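You operate a simulated robot arm through the tools that you are given. There is no shell and no other tool.

Carry out the task below with a simulated robot arm. There is one attempt and no reset: what you move stays moved.

## Task
Tighten both coupling bolts under the guard, then shut and latch it.
Fine: undo both latches to open the guard; close both after.

The check looks at the end state, three seconds after you hand in, the way a careful person would. Anything else that was tipped, shoved, dropped, spilled or broken makes it a failure.

## Robot
A 6-joint arm with a two-finger gripper, fixed in place. Base frame: the origin is on the floor under the middle of its stand, x ahead of it, y to its left, z up. Lengths are in mm, angles in degrees, forces in N, time in s.
It reaches about 1572 mm from its shoulder. Its first joint turns from -166.0 to 166.0 degrees. Payload 2.45 kg.
Tool frame: the origin (TCP) lies between the finger pads and is the grasp point; the fingertips stand 20 mm ahead of it; z points along the fingers, y is the line along which they close. The gripper opens to 140 mm; its body begins 168 mm behind the TCP.
Orientation is told as [roll, pitch, yaw] about the base's x, y, z axes, in that order, counted from this pose: with the fingers straight down and closing along the base's y, the tool's x points along the base's -x, its y along +y and its z along -z.

## Interface
- The arm moves only by the tool drive_tool. Its argument "motion" is a list of rows, each an object (a shift or turn left out is 0, a gripper value left out holds the last) with "translation": the shift along the tool's x, y, z in mm, a list of three; "dr": the turn, a rotation vector about the tool's x, y, z in degrees, a list of three. In form: [{"translation": [dx, dy, dz], "dr": [wx, wy, wz]}, ...]. A call has 1 to 20 rows; each row shifts and turns the commanded pose from where the row before left it, along the tool's axes as they then stand. "hand" is the closure, from 0 (fully open) to 1 (shut), set as the call begins (left out, the last holds). Rows are played at 5 a second. More than 50 mm and 8.6 degrees between two rows, or a gripper value outside its range, and nothing of the call is played. Where a pose cannot be reached the arm comes as near as it can. A force on the tool above 90 N (or 10 N above the force at the start of the call, whichever is more), or a blocked arm, ends the call early, and 0.2 s more pass. The fingers move at their own pace (about 45 mm/s each) and stop on an object; they squeeze with about 41 N. The grip force told is the motor's: it shows also when the fingers shut on nothing. Time passes only in rows, and 0.2 s behind the last, so rows that do not move let the fingers close. It gives the time, the measured TCP pose, the force on the tool (base axes), the opening and the grip force at its end, in the units of the frame above (readings bear some noise), with the torque about the TCP (base axes, N m) and any sound that the robot's microphone picked up.
- Cameras (640 x 400 px; columns grow to the right, rows downward): "scene" is fixed at [402, 479.9, 1451.2]; the picture's right is [-0.98, -0.18, 0.00], its down [-0.12, 0.65, -0.75] and it looks along [0.13, -0.74, -0.66] (base axes); focal length 350 px, centre (320, 200). "wrist" rides on the gripper at [78, 11, -209] in the tool frame; the picture's right is [-0.14, 0.99, 0.00], its down [-0.92, -0.13, -0.37] and it looks along [-0.36, -0.05, 0.93] (tool axes); focal length 280 px, centre (320, 200).
- camera(camera): a new picture of that camera. The clock stands still meanwhile.
- locate(camera, pixels): for up to 12 pixels [column, row] of the newest picture of that camera ("zoom" is the newest enlarged one), the place [x, y, z] in the base frame of the surface seen there, good to about 2 mm, but the place of the scene camera against the robot may be out by one fixed shift of up to 25 mm in any direction. The clock stands still meanwhile.
- inspect(camera, box): a new picture of the part [left, top, right, bottom] of that camera's present view, enlarged. The clock stands still meanwhile.
- sign_off(): hands the job in; it is judged then, once.

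Open the gripper and draw the arm clear of the work before you hand the job in, unless the task says otherwise.

The tools are called after "Request:" by a JSON object that holds its "method" and its "body". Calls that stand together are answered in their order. drive_tool: Moves the arm, as the interface text tells. Its arguments: {"type":"object","properties":{"motion":{"type":"array","items":{"type":"object","properties":{"translation":{"type":"array","items":{"type":"number"}},"dr":{"type":"array","items":{"type":"number"}}}}},"hand":{"type":"number"}},"required":["motion"]} The other tools are called the same way: camera (camera) takes a picture; locate (camera, pixels) gives the place of the surface under pixels of a picture; inspect (camera, box) takes an enlarged picture of a part of a camera's view; sign_off () hands the job in.

At the start:

```text
t: 0.0
tcp_pos: [597.3, -321.6, 1067.1]
orientation: [0.0, 0.0, 0.0]
contact_force: [-0.1, -0.4, 0.1]
ft_torque: [0.0, -0.01, 0.0]
grip_width: 139.9
grasp_force: 0.1
```

scene: 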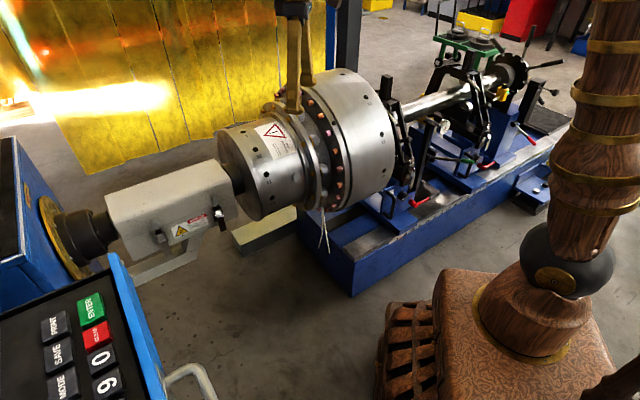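
wrist: 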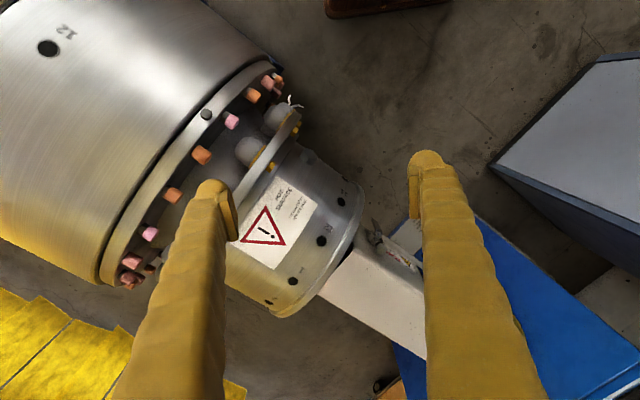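

The scene shows a big steel coupling in the middle (about 300,140) and a beige guard box at (170,200) with latches near (160,235) and (220,220). I'll enlarge that guard region and take new pictures.

Request:
{"method": "inspect", "body": {"camera": "scene", "box": [80, 130, 260, 290]}}

Request:
{"method": "camera", "body": {"camera": "wrist"}}

```text
2.50 times, centred on (170, 210) of scene
```

zoom: 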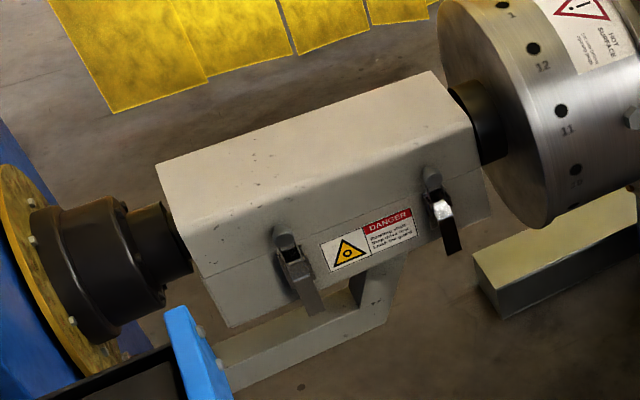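

```text
taken
```

wrist: 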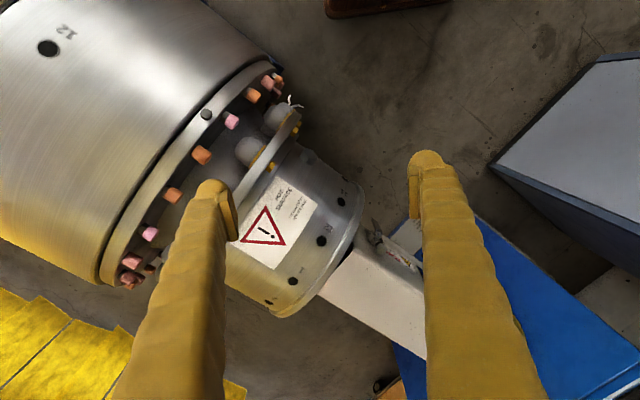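

The zoom shows the guard box with seam on its front face and two toggle latches at zoom (293,265) and (440,210). I'll locate its corners and latches.

Request:
{"method": "locate", "body": {"camera": "zoom", "pixels": [[157, 165], [432, 73], [475, 120], [205, 272], [490, 215], [233, 325], [288, 240], [300, 270], [312, 308], [432, 178], [443, 212], [452, 248]]}}

Request:
{"method": "camera", "body": {"camera": "scene"}}

```text
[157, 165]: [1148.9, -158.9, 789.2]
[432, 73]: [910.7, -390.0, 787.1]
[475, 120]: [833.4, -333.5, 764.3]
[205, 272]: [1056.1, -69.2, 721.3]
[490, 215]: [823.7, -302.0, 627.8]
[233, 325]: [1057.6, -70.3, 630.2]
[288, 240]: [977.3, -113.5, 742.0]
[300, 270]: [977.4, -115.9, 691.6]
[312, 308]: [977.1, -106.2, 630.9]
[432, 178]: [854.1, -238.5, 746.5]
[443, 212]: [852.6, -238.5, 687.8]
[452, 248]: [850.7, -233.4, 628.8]
```

```text
taken
```

scene: 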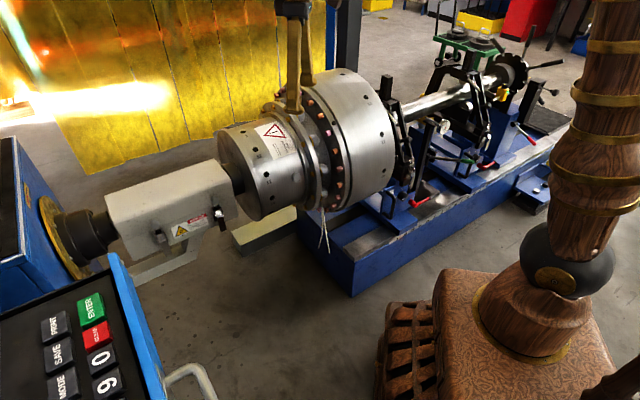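

Guard lies roughly with its long axis along (0.70,0.71), front face toward (-0.71,0.70). I'll locate the steel cylinder and guard in the wrist picture to know obstacles and compare with the scene camera's offset.

Request:
{"method": "locate", "body": {"camera": "wrist", "pixels": [[352, 250], [322, 292], [300, 150], [270, 240], [360, 190], [280, 315], [400, 345], [385, 245], [410, 250], [100, 100], [500, 130], [600, 340]]}}

Request:
{"method": "locate", "body": {"camera": "scene", "pixels": [[245, 160], [220, 145], [265, 215], [290, 150], [350, 80], [385, 150], [110, 280], [80, 320], [180, 385], [70, 220], [230, 230], [320, 250]]}}

Request:
{"method": "inspect", "body": {"camera": "wrist", "box": [300, 180, 460, 380]}}

```text
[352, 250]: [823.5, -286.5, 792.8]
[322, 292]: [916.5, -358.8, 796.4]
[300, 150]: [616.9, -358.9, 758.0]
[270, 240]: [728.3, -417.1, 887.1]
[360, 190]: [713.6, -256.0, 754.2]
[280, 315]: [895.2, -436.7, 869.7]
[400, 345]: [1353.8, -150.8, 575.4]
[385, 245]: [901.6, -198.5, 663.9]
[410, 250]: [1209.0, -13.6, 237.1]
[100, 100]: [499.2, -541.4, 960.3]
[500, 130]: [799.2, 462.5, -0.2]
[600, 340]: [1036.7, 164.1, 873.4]
```

```text
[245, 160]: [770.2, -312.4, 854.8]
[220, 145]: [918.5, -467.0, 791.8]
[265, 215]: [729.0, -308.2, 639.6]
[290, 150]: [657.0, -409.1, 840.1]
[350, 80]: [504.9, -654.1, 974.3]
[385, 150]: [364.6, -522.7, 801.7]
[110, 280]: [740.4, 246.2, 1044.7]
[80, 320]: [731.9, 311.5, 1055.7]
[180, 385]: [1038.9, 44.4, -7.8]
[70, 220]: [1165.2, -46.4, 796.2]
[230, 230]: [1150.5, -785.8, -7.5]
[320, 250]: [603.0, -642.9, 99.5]
```

```text
2.00 times, centred on (380, 280) of wrist
```

zoom: 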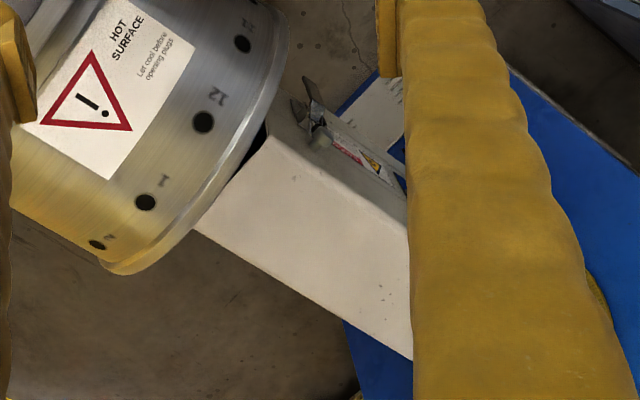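

Floor reads -7.5 in the scene camera and -0.2 in the wrist, so the wrist camera is the trustworthy one (scene z ≈ 7.5 low). I'll move to a viewing pose in front of the guard, yaw -45°, tilted to see the front face.

Request:
{"method": "drive_tool", "body": {"motion": [{"translation": [-30, 30, 0]}, {"translation": [-30, 30, 0]}, {"translation": [-30, 30, 10]}, {"translation": [-30, 30, 20]}, {"translation": [-30, 30, 25]}, {"translation": [-30, 30, 25]}, {"translation": [-25, 25, 20]}, {"translation": [-25, 21, 20]}, {"dr": [0, 0, 7.5]}, {"dr": [0, 0, 7.5]}, {"dr": [0, 0, 7.5]}, {"dr": [0, 0, 7.5]}, {"dr": [0, 0, 7.5]}, {"dr": [0, 0, 7.5]}, {"dr": [0, -7.5, 0]}, {"dr": [0, -7.5, 0]}, {"dr": [0, -7.5, 0]}, {"dr": [0, -7.5, 0]}], "hand": 0}}

Request:
{"method": "camera", "body": {"camera": "wrist"}}

Request:
{"method": "camera", "body": {"camera": "scene"}}

```text
t: 3.8
tcp_pos: [828.6, -95.5, 946.6]
orientation: [0.1, -30.2, -45.0]
contact_force: [-0.2, 0.0, 0.0]
ft_torque: [0.0, -0.01, 0.02]
grip_width: 140.2
grasp_force: 0.1
```

```text
taken
```

wrist: 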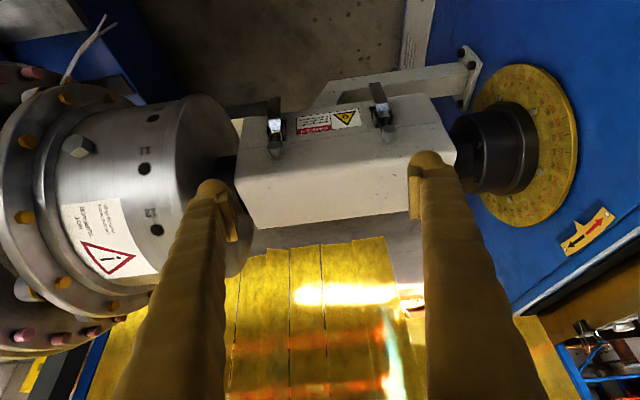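

```text
taken
```

scene: 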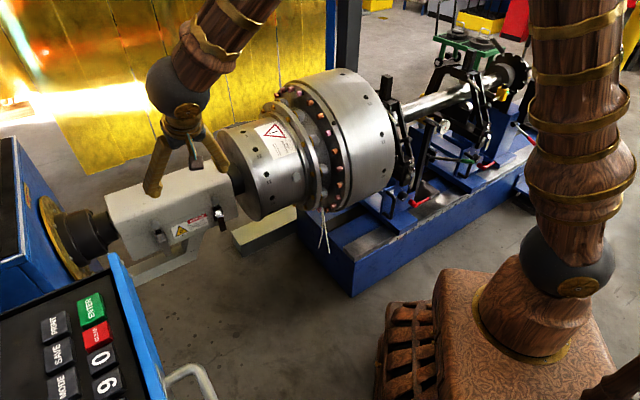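

The wrist view now shows the guard with latches at about (275,125) and (382,108). I'll zoom in on the guard.

Request:
{"method": "inspect", "body": {"camera": "wrist", "box": [220, 60, 470, 230]}}

Request:
{"method": "inspect", "body": {"camera": "wrist", "box": [250, 80, 410, 180]}}

```text
2.35 times, centred on (345, 145) of wrist
```

zoom: 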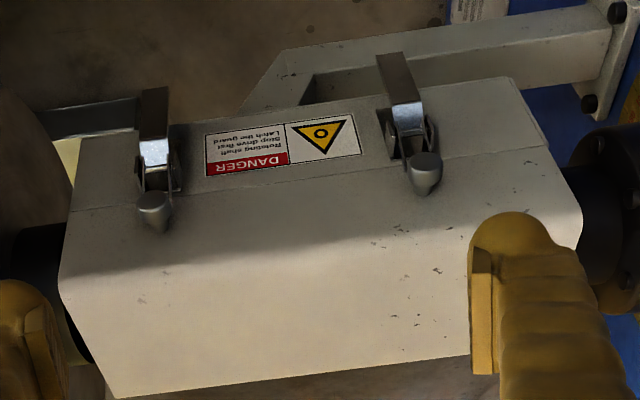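

```text
4.00 times, centred on (330, 130) of wrist
```

zoom: 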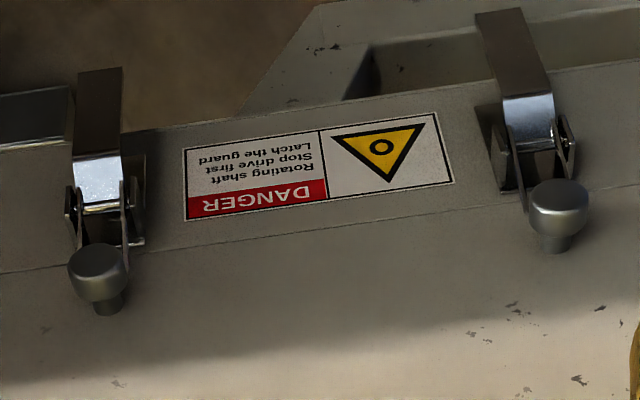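

I'll locate key points on both latches (lever tips, bends, hook knobs, pivots) in this enlarged view.

Request:
{"method": "locate", "body": {"camera": "zoom", "pixels": [[100, 72], [98, 150], [98, 190], [70, 210], [98, 262], [130, 230], [500, 14], [525, 95], [530, 120], [563, 145], [558, 205], [515, 150]]}}

Request:
{"method": "inspect", "body": {"camera": "wrist", "box": [255, 90, 305, 170]}}

```text
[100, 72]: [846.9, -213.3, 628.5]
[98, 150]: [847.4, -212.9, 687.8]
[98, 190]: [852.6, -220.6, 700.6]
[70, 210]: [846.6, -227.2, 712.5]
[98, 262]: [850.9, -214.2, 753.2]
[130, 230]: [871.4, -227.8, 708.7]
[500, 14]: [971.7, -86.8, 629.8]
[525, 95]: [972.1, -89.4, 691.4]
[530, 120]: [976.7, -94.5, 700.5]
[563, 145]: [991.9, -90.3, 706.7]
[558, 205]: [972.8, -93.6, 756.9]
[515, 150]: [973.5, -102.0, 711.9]
```

```text
5.00 times, centred on (280, 130) of wrist
```

zoom: 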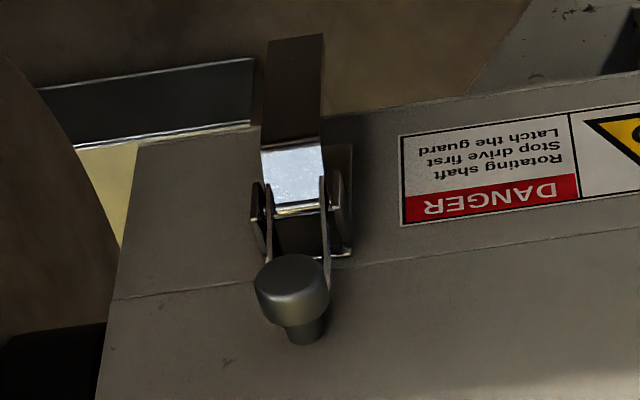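

Levers hang down from z≈700 to z≈628 at n≈-752 (along the outward normal), with posts at z≈755 on the lid. I'll locate the front face, seam, top edges and cylinder/shaft near the ends.

Request:
{"method": "locate", "body": {"camera": "wrist", "pixels": [[330, 112], [345, 125], [300, 155], [395, 135], [440, 105], [240, 150], [252, 228], [410, 205], [330, 160], [330, 215], [230, 130], [200, 130]]}}

Request:
{"method": "locate", "body": {"camera": "zoom", "pixels": [[270, 200], [335, 195], [290, 60], [270, 60], [320, 60], [290, 270], [300, 330], [262, 300], [325, 295], [345, 160], [348, 250], [315, 140]]}}

```text
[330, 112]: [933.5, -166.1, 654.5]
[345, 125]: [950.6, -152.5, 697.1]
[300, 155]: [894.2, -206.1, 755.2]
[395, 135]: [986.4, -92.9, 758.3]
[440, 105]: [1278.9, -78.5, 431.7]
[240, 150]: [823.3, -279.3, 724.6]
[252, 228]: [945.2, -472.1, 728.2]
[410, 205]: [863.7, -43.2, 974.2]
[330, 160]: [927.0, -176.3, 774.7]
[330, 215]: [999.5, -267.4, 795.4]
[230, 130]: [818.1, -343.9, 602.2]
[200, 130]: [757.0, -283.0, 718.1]
```

```text
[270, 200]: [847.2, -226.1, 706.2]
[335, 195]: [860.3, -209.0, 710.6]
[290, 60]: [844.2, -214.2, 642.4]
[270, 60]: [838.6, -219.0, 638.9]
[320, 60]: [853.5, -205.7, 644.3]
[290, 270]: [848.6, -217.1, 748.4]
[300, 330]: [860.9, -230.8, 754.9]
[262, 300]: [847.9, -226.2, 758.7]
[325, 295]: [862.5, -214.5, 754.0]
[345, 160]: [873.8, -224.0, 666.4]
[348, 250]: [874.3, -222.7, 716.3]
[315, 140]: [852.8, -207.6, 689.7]
```

Face plane is at n≈-779 with levers 30 mm proud, 20 mm wide, centred at a≈448 and a≈626. Before going to the left latch I check where the blue keypad panel edges are, since the forearm will come near it.

Request:
{"method": "locate", "body": {"camera": "scene", "pixels": [[113, 258], [125, 290], [140, 330], [155, 375], [160, 397], [10, 300], [60, 285], [100, 390], [175, 110], [180, 70], [230, 10], [198, 150]]}}

Request:
{"method": "inspect", "body": {"camera": "scene", "box": [0, 120, 260, 400]}}

```text
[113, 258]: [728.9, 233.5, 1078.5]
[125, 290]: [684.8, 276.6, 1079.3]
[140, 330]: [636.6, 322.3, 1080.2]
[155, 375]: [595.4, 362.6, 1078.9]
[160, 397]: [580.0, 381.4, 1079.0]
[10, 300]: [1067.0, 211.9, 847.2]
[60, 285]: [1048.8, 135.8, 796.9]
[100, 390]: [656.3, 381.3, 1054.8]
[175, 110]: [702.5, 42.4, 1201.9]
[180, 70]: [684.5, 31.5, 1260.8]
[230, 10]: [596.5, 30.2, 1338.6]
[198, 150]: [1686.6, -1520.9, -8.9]
```

```text
1.43 times, centred on (130, 260) of scene
```

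zoom: 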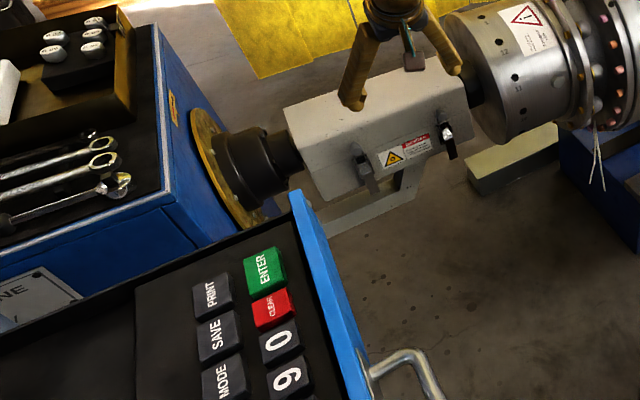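

The keypad panel occupies a>680, n>-350 at z≈1086, so keeping the 30° tilt keeps the wrist well clear. I'll move to a pre-grasp pose in front of the left latch (a≈626) with a half-closed hand.

Request:
{"method": "drive_tool", "body": {"motion": [{"translation": [11.35, 17.93, 38.2]}, {"translation": [11.35, 17.93, 38.2]}, {"translation": [11.35, 17.93, 38.2]}, {"translation": [11.35, 17.93, 38.2]}, {"translation": [11.35, 17.93, 38.2]}, {"translation": [11.35, 17.93, 38.2]}], "hand": 0.55}}

Request:
{"method": "camera", "body": {"camera": "wrist"}}

Request:
{"method": "camera", "body": {"camera": "scene"}}

```text
t: 5.2
tcp_pos: [941.6, -60.9, 712.5]
orientation: [0.1, -30.0, -45.0]
contact_force: [1.0, 0.0, -0.2]
ft_torque: [0.02, 0.04, -0.01]
grip_width: 63.4
grasp_force: 0.1
```

```text
taken
```

wrist: 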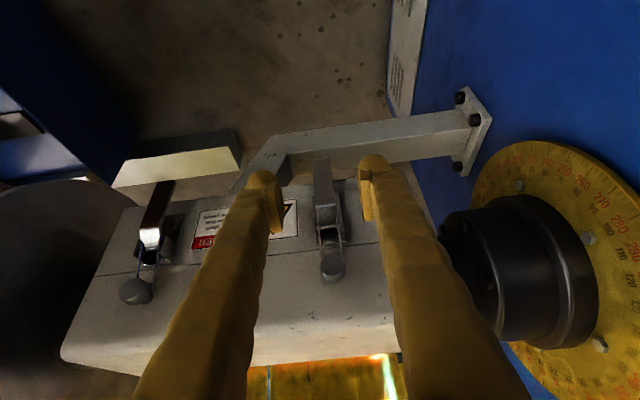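

```text
taken
```

scene: 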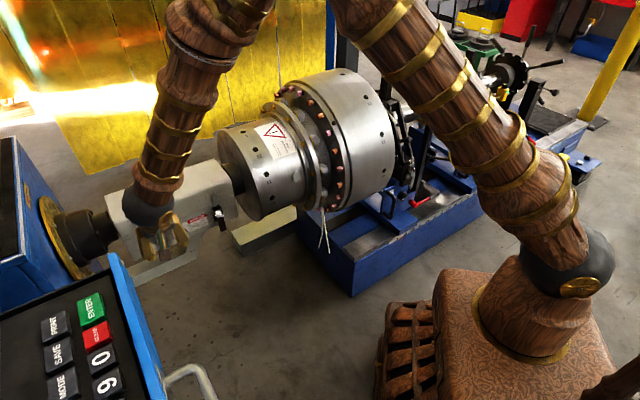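

The fingers straddle the left lever at about (325,190). I'll verify the lever position with a zoom and locate.

Request:
{"method": "inspect", "body": {"camera": "wrist", "box": [250, 140, 410, 300]}}

Request:
{"method": "locate", "body": {"camera": "wrist", "pixels": [[322, 165], [326, 185], [318, 190], [336, 190], [328, 205], [333, 265], [320, 268], [344, 266], [272, 225], [366, 215], [328, 220], [346, 225]]}}

```text
2.50 times, centred on (330, 220) of wrist
```

zoom: 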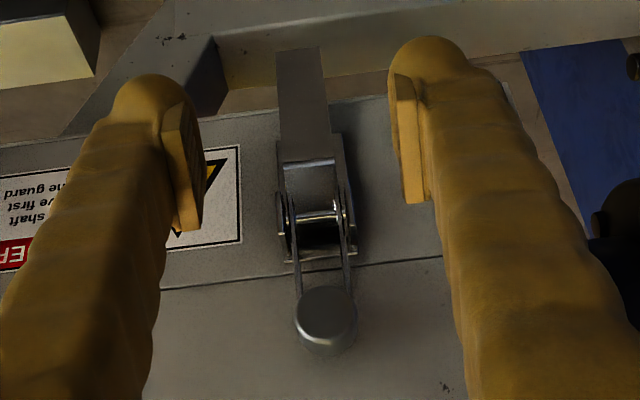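

```text
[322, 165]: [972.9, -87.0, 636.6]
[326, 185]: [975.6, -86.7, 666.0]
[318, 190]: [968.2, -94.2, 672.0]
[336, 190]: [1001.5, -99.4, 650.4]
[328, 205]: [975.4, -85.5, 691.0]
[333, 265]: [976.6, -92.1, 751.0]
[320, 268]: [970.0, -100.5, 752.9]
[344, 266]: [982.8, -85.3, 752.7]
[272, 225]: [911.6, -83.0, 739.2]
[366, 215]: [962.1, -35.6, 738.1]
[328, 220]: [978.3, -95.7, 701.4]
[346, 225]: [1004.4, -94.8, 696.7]
```

Lever centre is at a≈627, n≈-750; TCP is 4 mm off sideways. I shift and advance about 79 mm along the fingers so the pads straddle the lever's lower part.

Request:
{"method": "drive_tool", "body": {"motion": [{"translation": [0, 4.5, 10]}, {"translation": [-1, 0, 35]}, {"translation": [-1, 0, 34]}, {}]}}

Request:
{"method": "camera", "body": {"camera": "wrist"}}

```text
t: 6.2
tcp_pos: [975.1, -86.2, 644.6]
orientation: [0.0, -30.1, -45.0]
contact_force: [-0.3, 0.0, 0.3]
ft_torque: [0.0, 0.02, 0.03]
grip_width: 63.1
grasp_force: 0.2
```

```text
taken
```

wrist: 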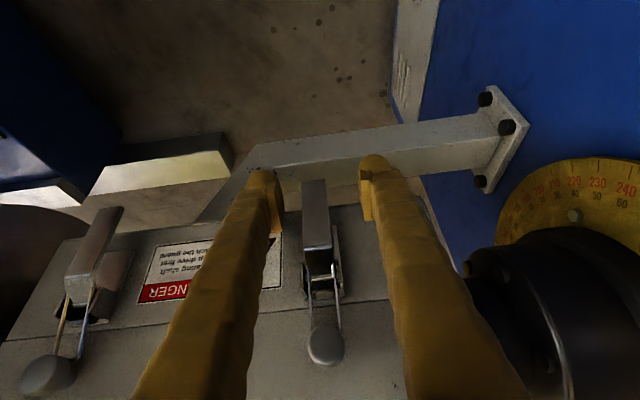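

The pads now straddle the lever with no contact. I close the gripper on it.

Request:
{"method": "drive_tool", "body": {"motion": [{}, {}, {}, {}, {}], "hand": 1}}

Request:
{"method": "camera", "body": {"camera": "wrist"}}

```text
t: 7.4
tcp_pos: [973.1, -89.9, 645.2]
orientation: [-0.2, -29.9, -45.2]
contact_force: [-62.9, -50.4, 19.6]
ft_torque: [-0.99, 0.39, -0.24]
grip_width: 19.2
grasp_force: 44.0
```

```text
taken
```

wrist: 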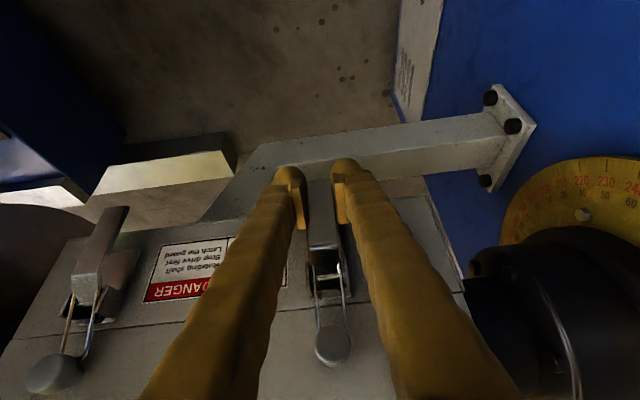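

The grip closed on 19 mm but the arm was pulled 4 mm toward -a (≈80 N side force), so the commanded pose is off-centre. I relieve that by shifting -4 mm along tool y.

Request:
{"method": "drive_tool", "body": {"motion": [{"translation": [0, -2, 0]}, {"translation": [0, -2, 0]}, {}]}}

```text
t: 8.2
tcp_pos: [972.4, -88.0, 644.9]
orientation: [0.0, -29.9, -44.9]
contact_force: [-26.6, -40.8, -22.7]
ft_torque: [0.39, 0.91, -0.07]
grip_width: 18.6
grasp_force: 43.9
```

Side force fell to about 48 N along -a; I shift another 2.5 mm.

Request:
{"method": "drive_tool", "body": {"motion": [{"translation": [0, -2.5, 0]}, {}]}}

```text
t: 8.8
tcp_pos: [972.8, -89.1, 645.1]
orientation: [0.0, -29.9, -44.9]
contact_force: [-10.7, -10.7, -32.2]
ft_torque: [0.26, 0.41, -0.05]
grip_width: 18.8
grasp_force: 43.8
```

Side load is now small. I begin pulling the lever outward along an arc about its pivot (estimated n≈-763, z≈708, radius 64 mm), in small steps while watching forces.

Request:
{"method": "drive_tool", "body": {"motion": [{"translation": [4.95, 0, -4.82]}, {"translation": [4.97, 0, -5.99]}, {"translation": [4.26, 0, -6.62]}, {}]}}

Request:
{"method": "camera", "body": {"camera": "wrist"}}

```text
t: 9.8
tcp_pos: [959.0, -74.3, 654.2]
orientation: [0.1, -30.1, -45.0]
contact_force: [17.8, -15.0, 7.5]
ft_torque: [0.59, 0.52, 0.03]
grip_width: 18.8
grasp_force: 43.4
```

```text
taken
```

wrist: 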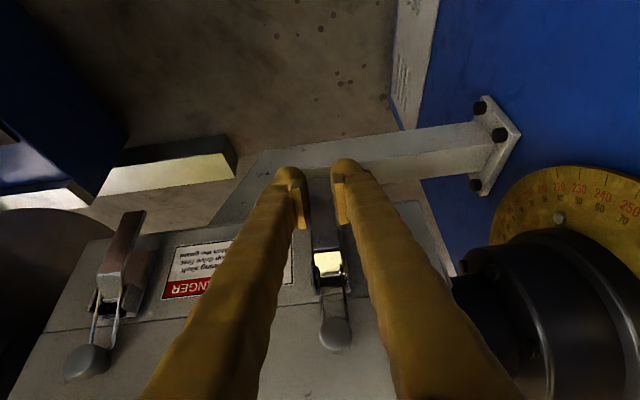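

The lever is following (TCP moved 20 mm out, 9 mm up with ~23 N resistance). I continue the arc up to about 67°.

Request:
{"method": "drive_tool", "body": {"motion": [{"translation": [4.06, 0, -9.16]}, {"translation": [2.74, 0, -9.66]}, {"translation": [1.15, 0, -10.01]}, {"translation": [-0.47, 0, -10.01]}, {}]}}

Request:
{"method": "camera", "body": {"camera": "wrist"}}

```text
t: 11.0
tcp_pos: [938.8, -54.7, 684.0]
orientation: [0.1, -30.0, -45.0]
contact_force: [9.0, 35.2, -11.6]
ft_torque: [0.29, 0.14, 0.6]
grip_width: 18.2
grasp_force: 43.6
```

```text
taken
```

wrist: 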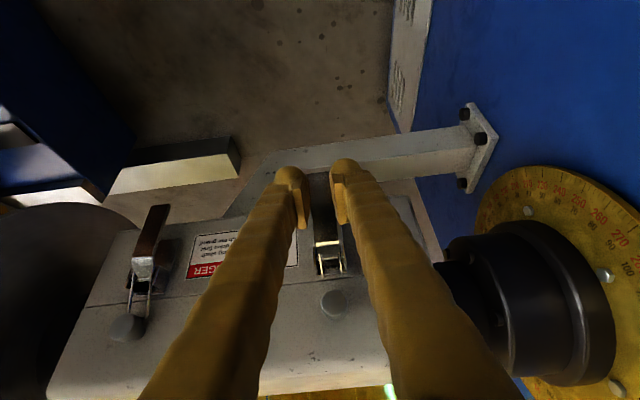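

The lever has swung well out with modest force. I continue the arc to about 103°.

Request:
{"method": "drive_tool", "body": {"motion": [{"translation": [-1.98, 0, -9.83]}, {"translation": [-3.48, 0.7, -9.42]}, {"translation": [-5.05, 0.8, -8.75]}, {"translation": [-6.16, 0, -7.87]}, {}]}}

Request:
{"method": "inspect", "body": {"camera": "wrist", "box": [250, 140, 410, 300]}}

```text
t: 12.2
tcp_pos: [936.5, -53.5, 724.8]
orientation: [0.0, -29.9, -45.0]
contact_force: [-0.1, -0.1, 0.2]
ft_torque: [-0.02, -0.02, -0.04]
grip_width: 0.0
grasp_force: 29.2
```

```text
2.50 times, centred on (330, 220) of wrist
```

zoom: 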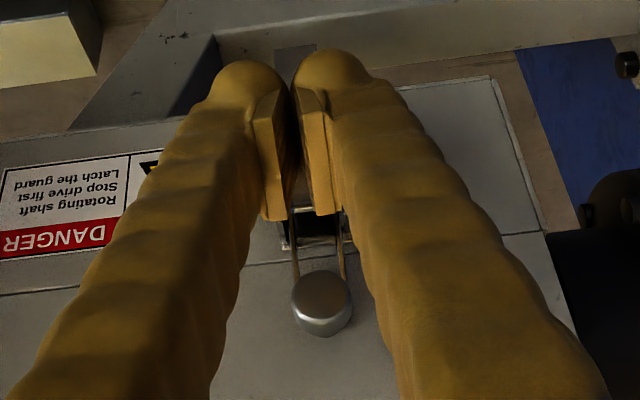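

The grip slipped off (width 0) partway. I back away along the tool axis and look at where the lever ended up.

Request:
{"method": "drive_tool", "body": {"motion": [{"translation": [0, 0, -30]}, {"translation": [0, 0, -30]}, {"translation": [0, 0, -30]}], "hand": 0.55}}

Request:
{"method": "camera", "body": {"camera": "wrist"}}

Request:
{"method": "inspect", "body": {"camera": "wrist", "box": [250, 120, 410, 280]}}

```text
t: 13.0
tcp_pos: [904.1, -22.8, 803.3]
orientation: [-0.1, -30.0, -45.1]
contact_force: [0.5, -0.2, -0.7]
ft_torque: [-0.03, -0.03, -0.01]
grip_width: 62.8
grasp_force: 0.0
```

```text
taken
```

wrist: 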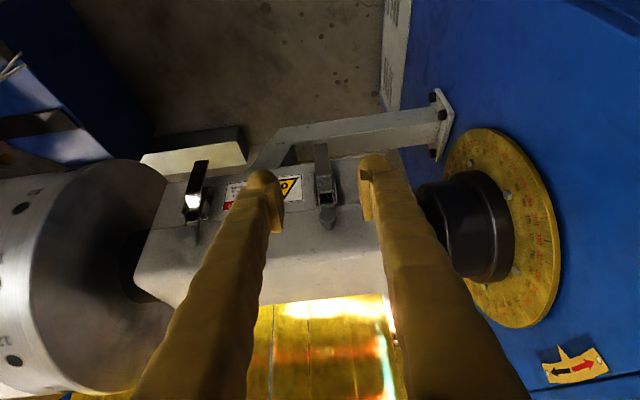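

```text
2.50 times, centred on (330, 200) of wrist
```

zoom: 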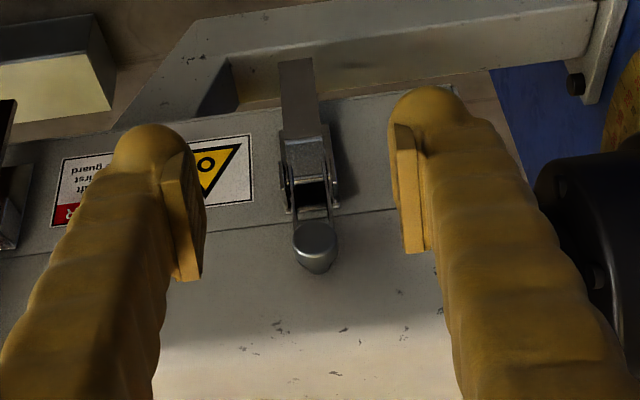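

The lever seems to hang down again. I locate its tip and bend now to find out whether it returned fully.

Request:
{"method": "locate", "body": {"camera": "zoom", "pixels": [[298, 65], [302, 100], [305, 130], [307, 155], [312, 185], [316, 240], [290, 190], [335, 185], [330, 215], [312, 265], [292, 65], [312, 65]]}}

Request:
{"method": "inspect", "body": {"camera": "wrist", "box": [300, 130, 360, 240]}}

Request:
{"method": "inspect", "body": {"camera": "wrist", "box": [160, 130, 240, 250]}}

```text
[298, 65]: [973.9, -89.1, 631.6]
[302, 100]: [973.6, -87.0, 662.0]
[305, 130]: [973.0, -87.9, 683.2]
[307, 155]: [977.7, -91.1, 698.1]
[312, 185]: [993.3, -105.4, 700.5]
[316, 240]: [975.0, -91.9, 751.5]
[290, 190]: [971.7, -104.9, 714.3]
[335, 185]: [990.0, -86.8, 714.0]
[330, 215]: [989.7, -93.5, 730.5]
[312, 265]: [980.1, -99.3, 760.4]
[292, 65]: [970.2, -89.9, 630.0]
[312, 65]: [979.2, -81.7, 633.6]
```

```text
3.64 times, centred on (330, 185) of wrist
```

zoom: 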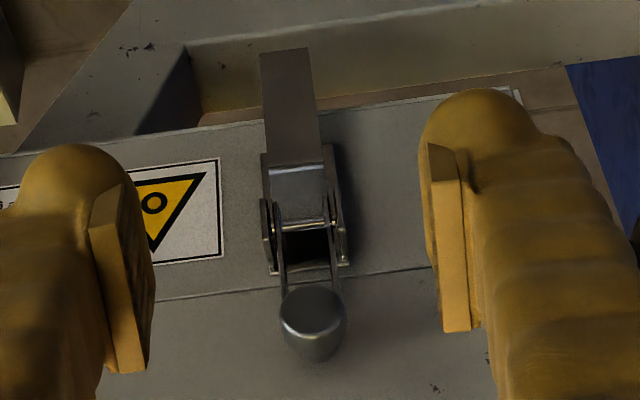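

```text
3.33 times, centred on (200, 190) of wrist
```

zoom: 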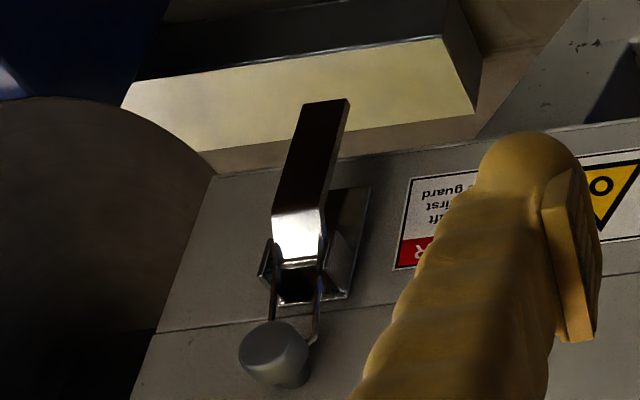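

The lever sprang back fully closed (tip again at z≈631). I'll retry with better pivot (z≈712), a continuous motion without pauses, and turning the tool along with the lever. First: tilt to 45° and re-approach the lever.

Request:
{"method": "drive_tool", "body": {"motion": [{"dr": [0, -7.5, 0]}, {"dr": [0, -7.5, 0]}, {"translation": [11.2, 0.25, 44.8]}, {"translation": [11.2, 0.25, 44.8]}, {"translation": [11.2, 0.25, 44.8]}, {"translation": [11.2, 0.25, 44.8]}, {}], "hand": 0.65}}

Request:
{"method": "camera", "body": {"camera": "wrist"}}

```text
t: 14.6
tcp_pos: [970.9, -89.1, 641.9]
orientation: [0.0, -45.0, -45.0]
contact_force: [-0.4, 0.1, -0.2]
ft_torque: [0.01, -0.01, 0.01]
grip_width: 49.2
grasp_force: 0.0
```

```text
taken
```

wrist: 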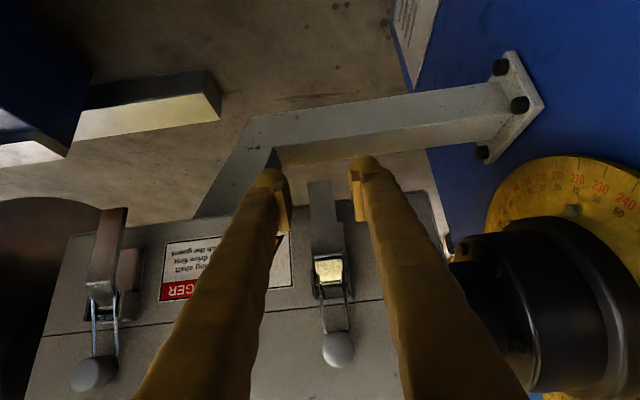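

The lever lies about 3 mm right of the middle between the pads. I shift, then close.

Request:
{"method": "drive_tool", "body": {"motion": [{"translation": [-2.1, 2.5, -2.1]}, {}, {}, {}, {}], "hand": 1}}

```text
t: 15.8
tcp_pos: [969.8, -87.6, 645.3]
orientation: [0.0, -44.9, -45.1]
contact_force: [-43.3, -39.0, 12.0]
ft_torque: [-0.54, 0.4, -0.22]
grip_width: 19.0
grasp_force: 43.8
```

Grip is on with ~58 N side load, so I take out 2.2 mm sideways and then pull the lever in one continuous arc to ~105° while turning the tool from 45° to -15°.

Request:
{"method": "drive_tool", "body": {"motion": [{"translation": [0, -2.2, 0]}, {"translation": [5.66, 0, -11.03], "dr": [0, 7.5, 0]}, {"translation": [5.11, 0, -11.24], "dr": [0, 7.5, 0]}, {"translation": [4.46, 0, -11.47], "dr": [0, 7.5, 0]}, {"translation": [3.88, 0, -11.79], "dr": [0, 7.5, 0]}, {"translation": [3.24, 0, -11.85], "dr": [0, 7.5, 0]}, {"translation": [2.64, 0, -12.05], "dr": [0, 7.5, 0]}, {"translation": [1.9, 0, -12.2], "dr": [0, 7.5, 0]}, {"translation": [1.41, 0, -12.22], "dr": [0, 7.5, 0]}, {"translation": [0.71, 0, -12.34]}, {"translation": [-1.59, 0, -12.23]}]}}

Request:
{"method": "camera", "body": {"camera": "wrist"}}

```text
t: 18.2
tcp_pos: [943.2, -53.8, 744.8]
orientation: [0.2, 15.0, -45.0]
contact_force: [0.8, 0.5, -0.6]
ft_torque: [0.0, 0.01, 0.0]
grip_width: 0.1
grasp_force: 29.0
```

```text
taken
```

wrist: 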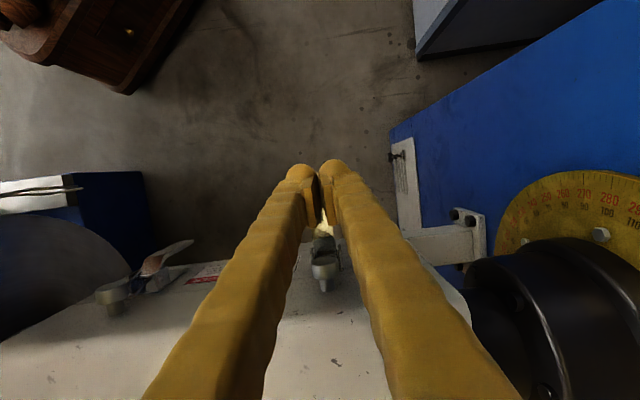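

The hand closed to 0 again; something chrome shows at (325,225) beneath the fingertips. I zoom in to see the lever.

Request:
{"method": "inspect", "body": {"camera": "wrist", "box": [280, 150, 370, 310]}}

Request:
{"method": "inspect", "body": {"camera": "scene", "box": [120, 160, 260, 290]}}

```text
2.50 times, centred on (325, 230) of wrist
```

zoom: 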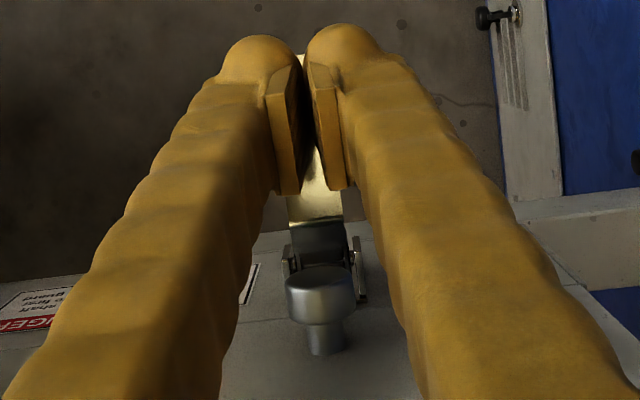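

```text
3.08 times, centred on (190, 225) of scene
```

zoom: 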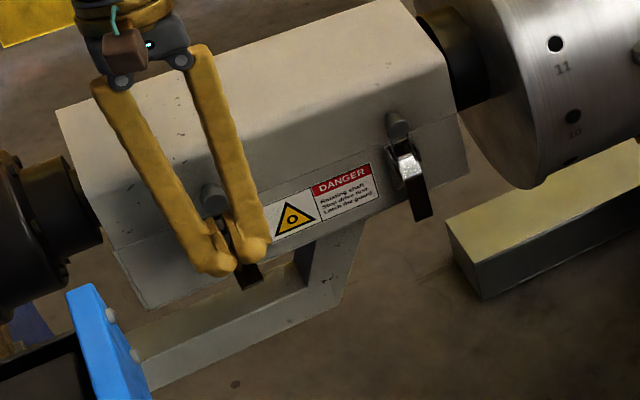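

The lever appears to stick out beneath the fingertips (gold reflection, tip at zoom (300,60)). I move up and away with the hand shut to see.

Request:
{"method": "drive_tool", "body": {"motion": [{"translation": [0, 0, -30]}, {"translation": [0, 0, -30]}, {"translation": [0, 0, -30]}]}}

Request:
{"method": "inspect", "body": {"camera": "wrist", "box": [260, 150, 390, 310]}}

Request:
{"method": "inspect", "body": {"camera": "scene", "box": [120, 160, 260, 290]}}

```text
t: 19.0
tcp_pos: [959.0, -73.7, 828.7]
orientation: [0.0, 15.0, -44.9]
contact_force: [-0.4, 0.5, 0.3]
ft_torque: [0.02, 0.01, 0.04]
grip_width: 0.0
grasp_force: 30.0
```

```text
2.50 times, centred on (325, 230) of wrist
```

zoom: 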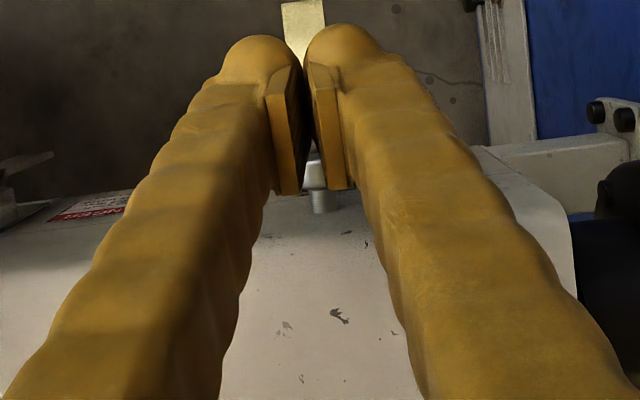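

```text
3.08 times, centred on (190, 225) of scene
```

zoom: 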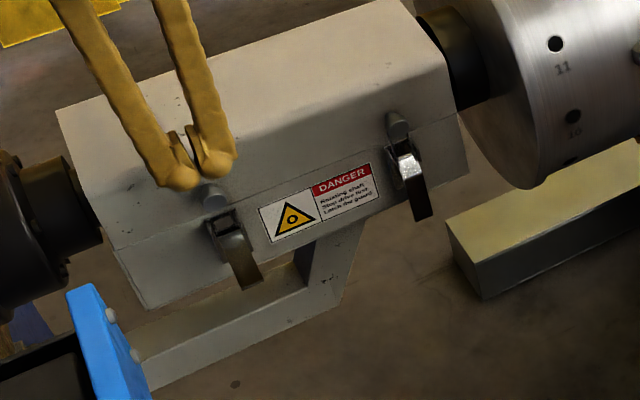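

The left lever now seems to stay out, with the bail dropped. I swing back to the 30° tilt and back off to view it clearly, opening the hand.

Request:
{"method": "drive_tool", "body": {"motion": [{"dr": [0, -7.5, 0]}, {"dr": [0, -7.5, 0]}, {"dr": [0, -7.5, 0]}, {"dr": [0, -7.5, 0]}, {"dr": [0, -7.5, 0]}, {"dr": [0, -7.5, 0]}, {"translation": [28.9, 0, -39.8]}, {"translation": [28.9, 0, -39.8]}], "hand": 0.3}}

Request:
{"method": "camera", "body": {"camera": "wrist"}}

Request:
{"method": "inspect", "body": {"camera": "wrist", "box": [250, 120, 410, 230]}}

```text
t: 20.8
tcp_pos: [892.0, -9.8, 867.5]
orientation: [0.0, -30.0, -45.0]
contact_force: [0.2, -0.2, -0.1]
ft_torque: [0.0, -0.03, -0.01]
grip_width: 98.2
grasp_force: 0.0
```

```text
taken
```

wrist: 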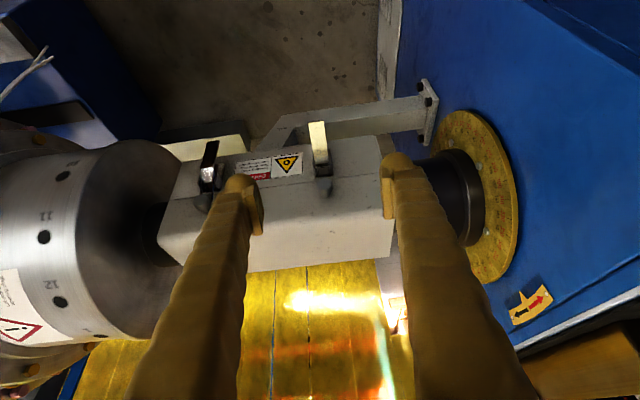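

```text
3.64 times, centred on (330, 175) of wrist
```

zoom: 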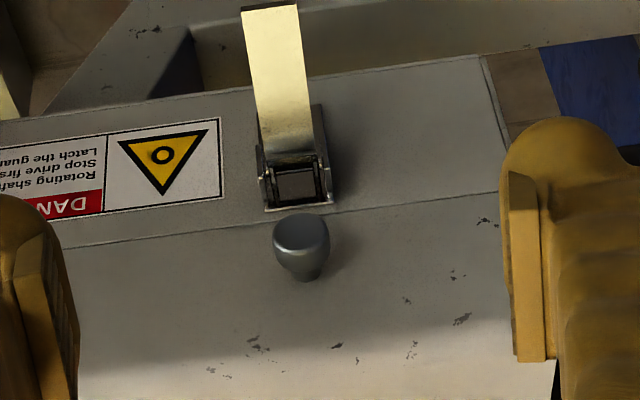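

Latch B is now open: the bail is off the post and the lever sticks out. I locate its tip to know the open angle.

Request:
{"method": "locate", "body": {"camera": "zoom", "pixels": [[272, 15], [275, 50], [283, 100], [290, 150], [295, 180], [268, 180], [322, 175], [250, 20], [297, 12], [300, 235], [330, 225], [300, 200]]}}

Request:
{"method": "inspect", "body": {"camera": "wrist", "box": [180, 120, 260, 230]}}

```text
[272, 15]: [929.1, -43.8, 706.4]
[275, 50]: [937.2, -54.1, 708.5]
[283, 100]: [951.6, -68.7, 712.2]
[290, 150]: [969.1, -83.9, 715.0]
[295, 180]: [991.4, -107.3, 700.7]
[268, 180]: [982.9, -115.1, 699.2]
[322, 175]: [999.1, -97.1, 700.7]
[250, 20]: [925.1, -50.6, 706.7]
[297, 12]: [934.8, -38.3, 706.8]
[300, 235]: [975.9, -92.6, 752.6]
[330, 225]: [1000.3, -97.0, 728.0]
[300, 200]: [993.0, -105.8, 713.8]
```

```text
3.64 times, centred on (220, 175) of wrist
```

zoom: 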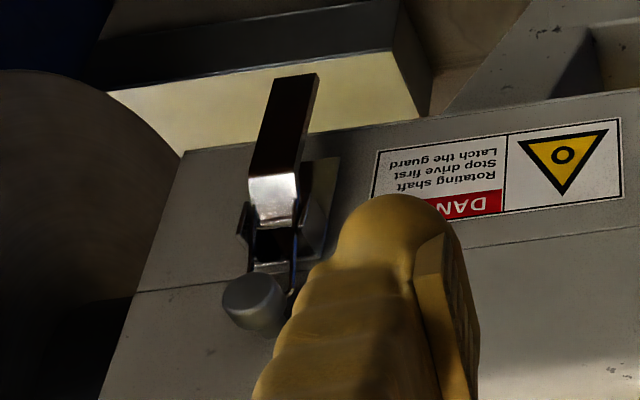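

The open lever lies almost horizontal (tip z≈706, n≈-688), so the end stop is at about 80°. Next is latch A; I first check the clearance to the steel cylinder on that side.

Request:
{"method": "locate", "body": {"camera": "wrist", "pixels": [[130, 145], [165, 155], [178, 180], [172, 215], [150, 260], [110, 150], [80, 200], [140, 320], [150, 230], [215, 145], [208, 175], [205, 190]]}}

```text
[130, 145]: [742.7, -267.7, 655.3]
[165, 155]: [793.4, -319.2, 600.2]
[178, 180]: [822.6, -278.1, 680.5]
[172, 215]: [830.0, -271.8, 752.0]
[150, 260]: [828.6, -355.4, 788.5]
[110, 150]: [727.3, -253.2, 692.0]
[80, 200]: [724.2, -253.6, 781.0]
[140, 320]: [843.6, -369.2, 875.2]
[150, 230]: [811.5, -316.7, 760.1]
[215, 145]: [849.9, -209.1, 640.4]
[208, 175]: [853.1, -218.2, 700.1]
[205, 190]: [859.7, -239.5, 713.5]
```

The cylinder's end face is at a≈336, giving >110 mm beside latch A — enough. I move over to latch A, tilt to 45° and straddle its lever.

Request:
{"method": "drive_tool", "body": {"motion": [{"translation": [0, -44.4, 0]}, {"translation": [0, -44.4, 0]}, {"translation": [0, -44.4, 0]}, {"translation": [0, -44.4, 0]}, {"dr": [0, -7.5, 0]}, {"dr": [0, -7.5, 0]}, {"translation": [13.05, 0, 39.4]}, {"translation": [13.05, 0, 39.4]}, {"translation": [13.05, 0, 39.4]}, {"translation": [13.05, 0, 39.4]}], "hand": 0.65}}

Request:
{"method": "camera", "body": {"camera": "wrist"}}

Request:
{"method": "camera", "body": {"camera": "scene"}}

```text
t: 23.0
tcp_pos: [820.8, -187.4, 721.8]
orientation: [0.0, -45.0, -45.0]
contact_force: [-0.1, 0.5, -0.5]
ft_torque: [-0.02, 0.02, -0.01]
grip_width: 49.2
grasp_force: 0.1
```

```text
taken
```

wrist: 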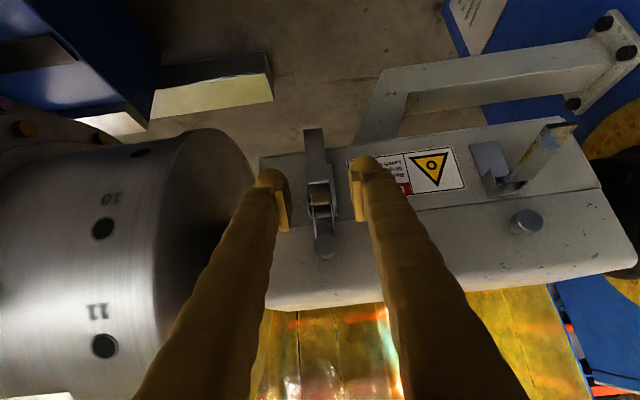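

```text
taken
```

scene: 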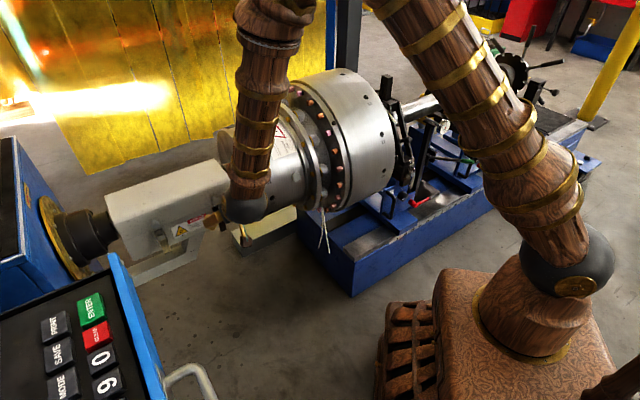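

The lever sits midway between the pads (318 vs 321). I finish the approach with the last two rows, then check.

Request:
{"method": "drive_tool", "body": {"motion": [{"translation": [14.2, -1.5, 40.1]}, {"translation": [14.2, 0, 40.1]}, {}]}}

Request:
{"method": "camera", "body": {"camera": "wrist"}}

```text
t: 23.8
tcp_pos: [846.9, -215.5, 643.7]
orientation: [0.1, -45.0, -45.0]
contact_force: [0.4, 0.5, 0.5]
ft_torque: [0.01, -0.02, -0.01]
grip_width: 49.0
grasp_force: 0.0
```

```text
taken
```

wrist: 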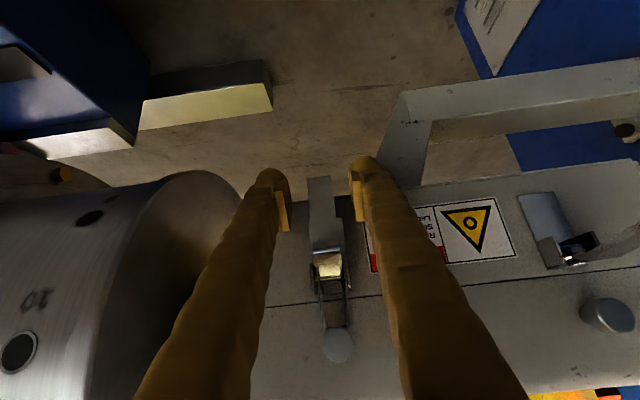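

Lever A is between the pads at (323,215). I close on it.

Request:
{"method": "drive_tool", "body": {"motion": [{}, {}, {}, {}], "hand": 1}}

```text
t: 24.8
tcp_pos: [847.1, -214.1, 645.5]
orientation: [0.1, -45.0, -44.9]
contact_force: [10.2, 8.7, -5.5]
ft_torque: [0.21, -0.03, 0.03]
grip_width: 18.9
grasp_force: 44.4
```

Grip on latch A is clean (force ~14 N). From the opened lever B I recomputed the pivot at (n≈-763, z≈704) and stop ≈81°, so I pull lever A along that arc to ~84° with the tool turning along.

Request:
{"method": "drive_tool", "body": {"motion": [{"translation": [5.09, 0.5, -9.76], "dr": [0, 7.5, 0]}, {"translation": [4.44, 0, -9.97], "dr": [0, 7.5, 0]}, {"translation": [4.05, 0, -10.19], "dr": [0, 7.5, 0]}, {"translation": [3.51, 0, -10.34], "dr": [0, 7.5, 0]}, {"translation": [2.98, 0, -10.53], "dr": [0, 7.5, 0]}, {"translation": [2.32, 0, -10.69], "dr": [0, 7.5, 0]}, {"translation": [1.8, 0, -10.8], "dr": [0, 7.5, 0]}, {"translation": [1.34, 0, -10.91], "dr": [0, 7.5, 0]}]}}

Request:
{"method": "inspect", "body": {"camera": "wrist", "box": [260, 130, 390, 310]}}

```text
t: 25.9
tcp_pos: [848.2, -215.7, 680.3]
orientation: [-3.0, -21.4, -39.9]
contact_force: [51.1, 16.6, -17.1]
ft_torque: [1.23, -0.19, -0.58]
grip_width: 18.7
grasp_force: 43.4
out of reach, approached as far as the arm can: row 4, 5
stopped in row 5: the force on the tool passed its limit at 108 N (the readings are from after the stop); the commanded pose is now the measured one
```

```text
2.22 times, centred on (325, 220) of wrist
```

zoom: 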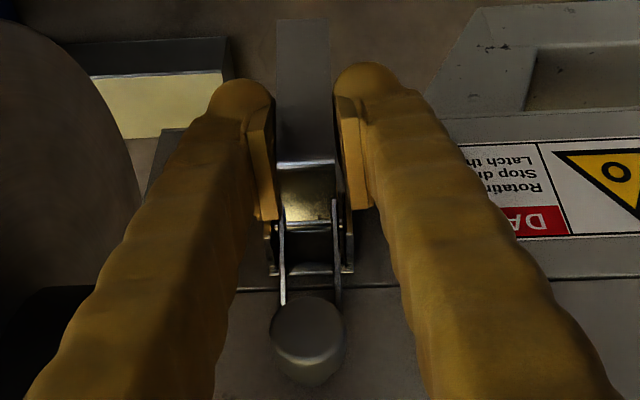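

The arm hit a near-singular wrist posture ("out of reach") and the fingers slid up the lever, which is still closed. I release and back straight out.

Request:
{"method": "drive_tool", "body": {"motion": [{}, {}, {}, {"translation": [0, 0, -20]}, {"translation": [0, 0, -30]}, {"translation": [0, 0, -30]}], "hand": 0.6}}

Request:
{"method": "camera", "body": {"camera": "wrist"}}

Request:
{"method": "camera", "body": {"camera": "scene"}}

```text
t: 27.3
tcp_pos: [825.6, -196.5, 754.8]
orientation: [-3.4, -21.3, -40.0]
contact_force: [0.0, 0.0, 0.0]
ft_torque: [-0.01, 0.0, -0.03]
grip_width: 56.1
grasp_force: 0.0
```

```text
taken
```

wrist: 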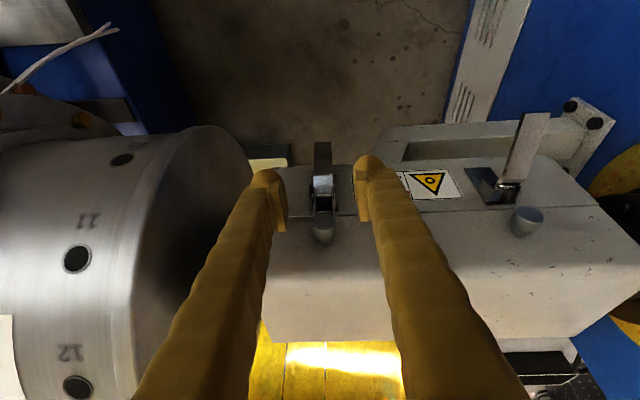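

```text
taken
```

scene: 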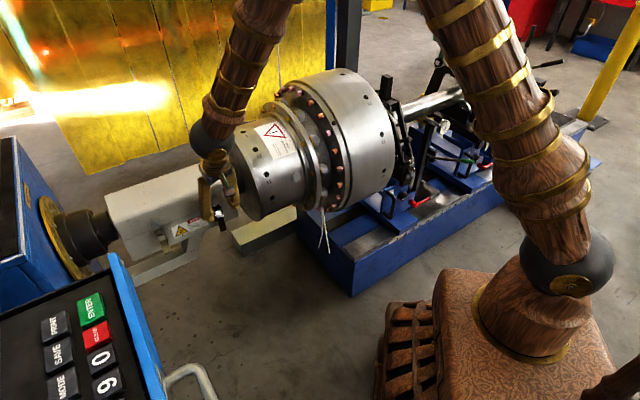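

Lever A is intact and closed. I restore the yaw/roll and tilt the tool to about 59° (away from the forearm alignment), after backing out a little more.

Request:
{"method": "drive_tool", "body": {"motion": [{"translation": [0, 0, -30]}, {"dr": [-1.6, 0, 4.66]}, {"dr": [0, -7.5, 0]}, {"dr": [0, -7.5, 0]}, {"dr": [0, -7.5, 0]}, {"dr": [0, -7.5, 0]}, {"dr": [0, -7.5, 0]}, {}], "hand": 0.65}}

Request:
{"method": "camera", "body": {"camera": "wrist"}}

Request:
{"method": "camera", "body": {"camera": "scene"}}

```text
t: 29.1
tcp_pos: [817.8, -187.2, 781.9]
orientation: [0.3, -59.0, -45.1]
contact_force: [0.3, -0.2, -0.4]
ft_torque: [0.02, 0.01, 0.02]
grip_width: 48.9
grasp_force: 0.0
```

```text
taken
```

wrist: 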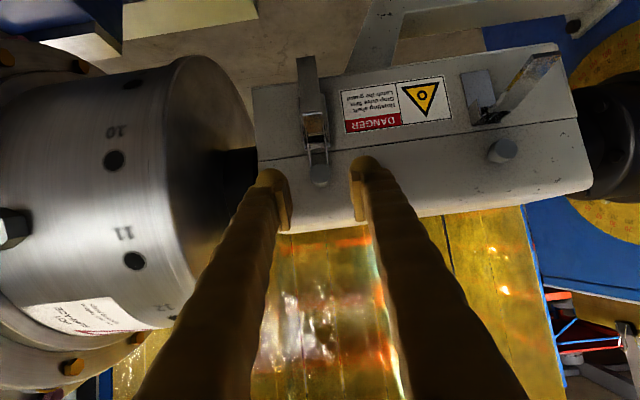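

```text
taken
```

scene: 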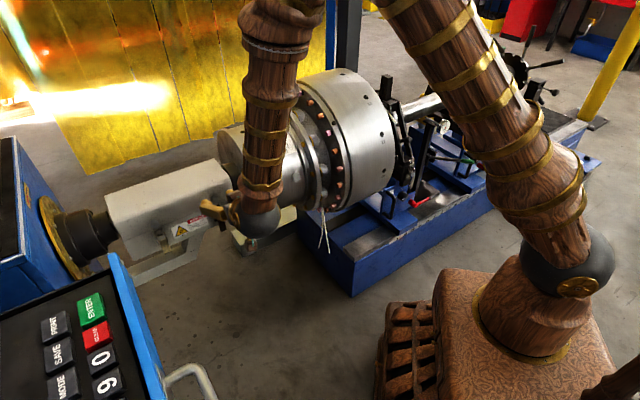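

Tilt 59° reached. I approach lever A again (down and in) to n≈-745, z≈645.

Request:
{"method": "drive_tool", "body": {"motion": [{"translation": [36, 0.3, 27]}, {"translation": [35, 0, 33]}, {"translation": [28.6, 0, 40]}, {}]}}

Request:
{"method": "camera", "body": {"camera": "wrist"}}

```text
t: 30.0
tcp_pos: [864.1, -206.2, 678.5]
orientation: [-2.1, -58.8, -43.5]
contact_force: [-31.6, 13.6, 32.4]
ft_torque: [0.13, -1.13, 0.8]
grip_width: 57.1
grasp_force: 6.1
out of reach, approached as far as the arm can: row 2, 3
stopped in row 4: the force on the tool passed its limit at 253 N (the readings are from after the stop); the commanded pose is now the measured one
```

```text
taken
```

wrist: 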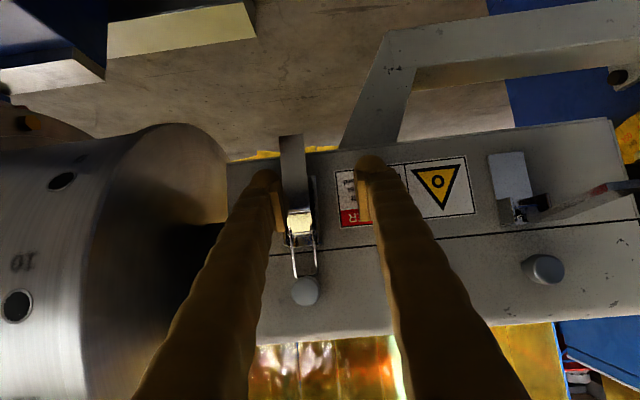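

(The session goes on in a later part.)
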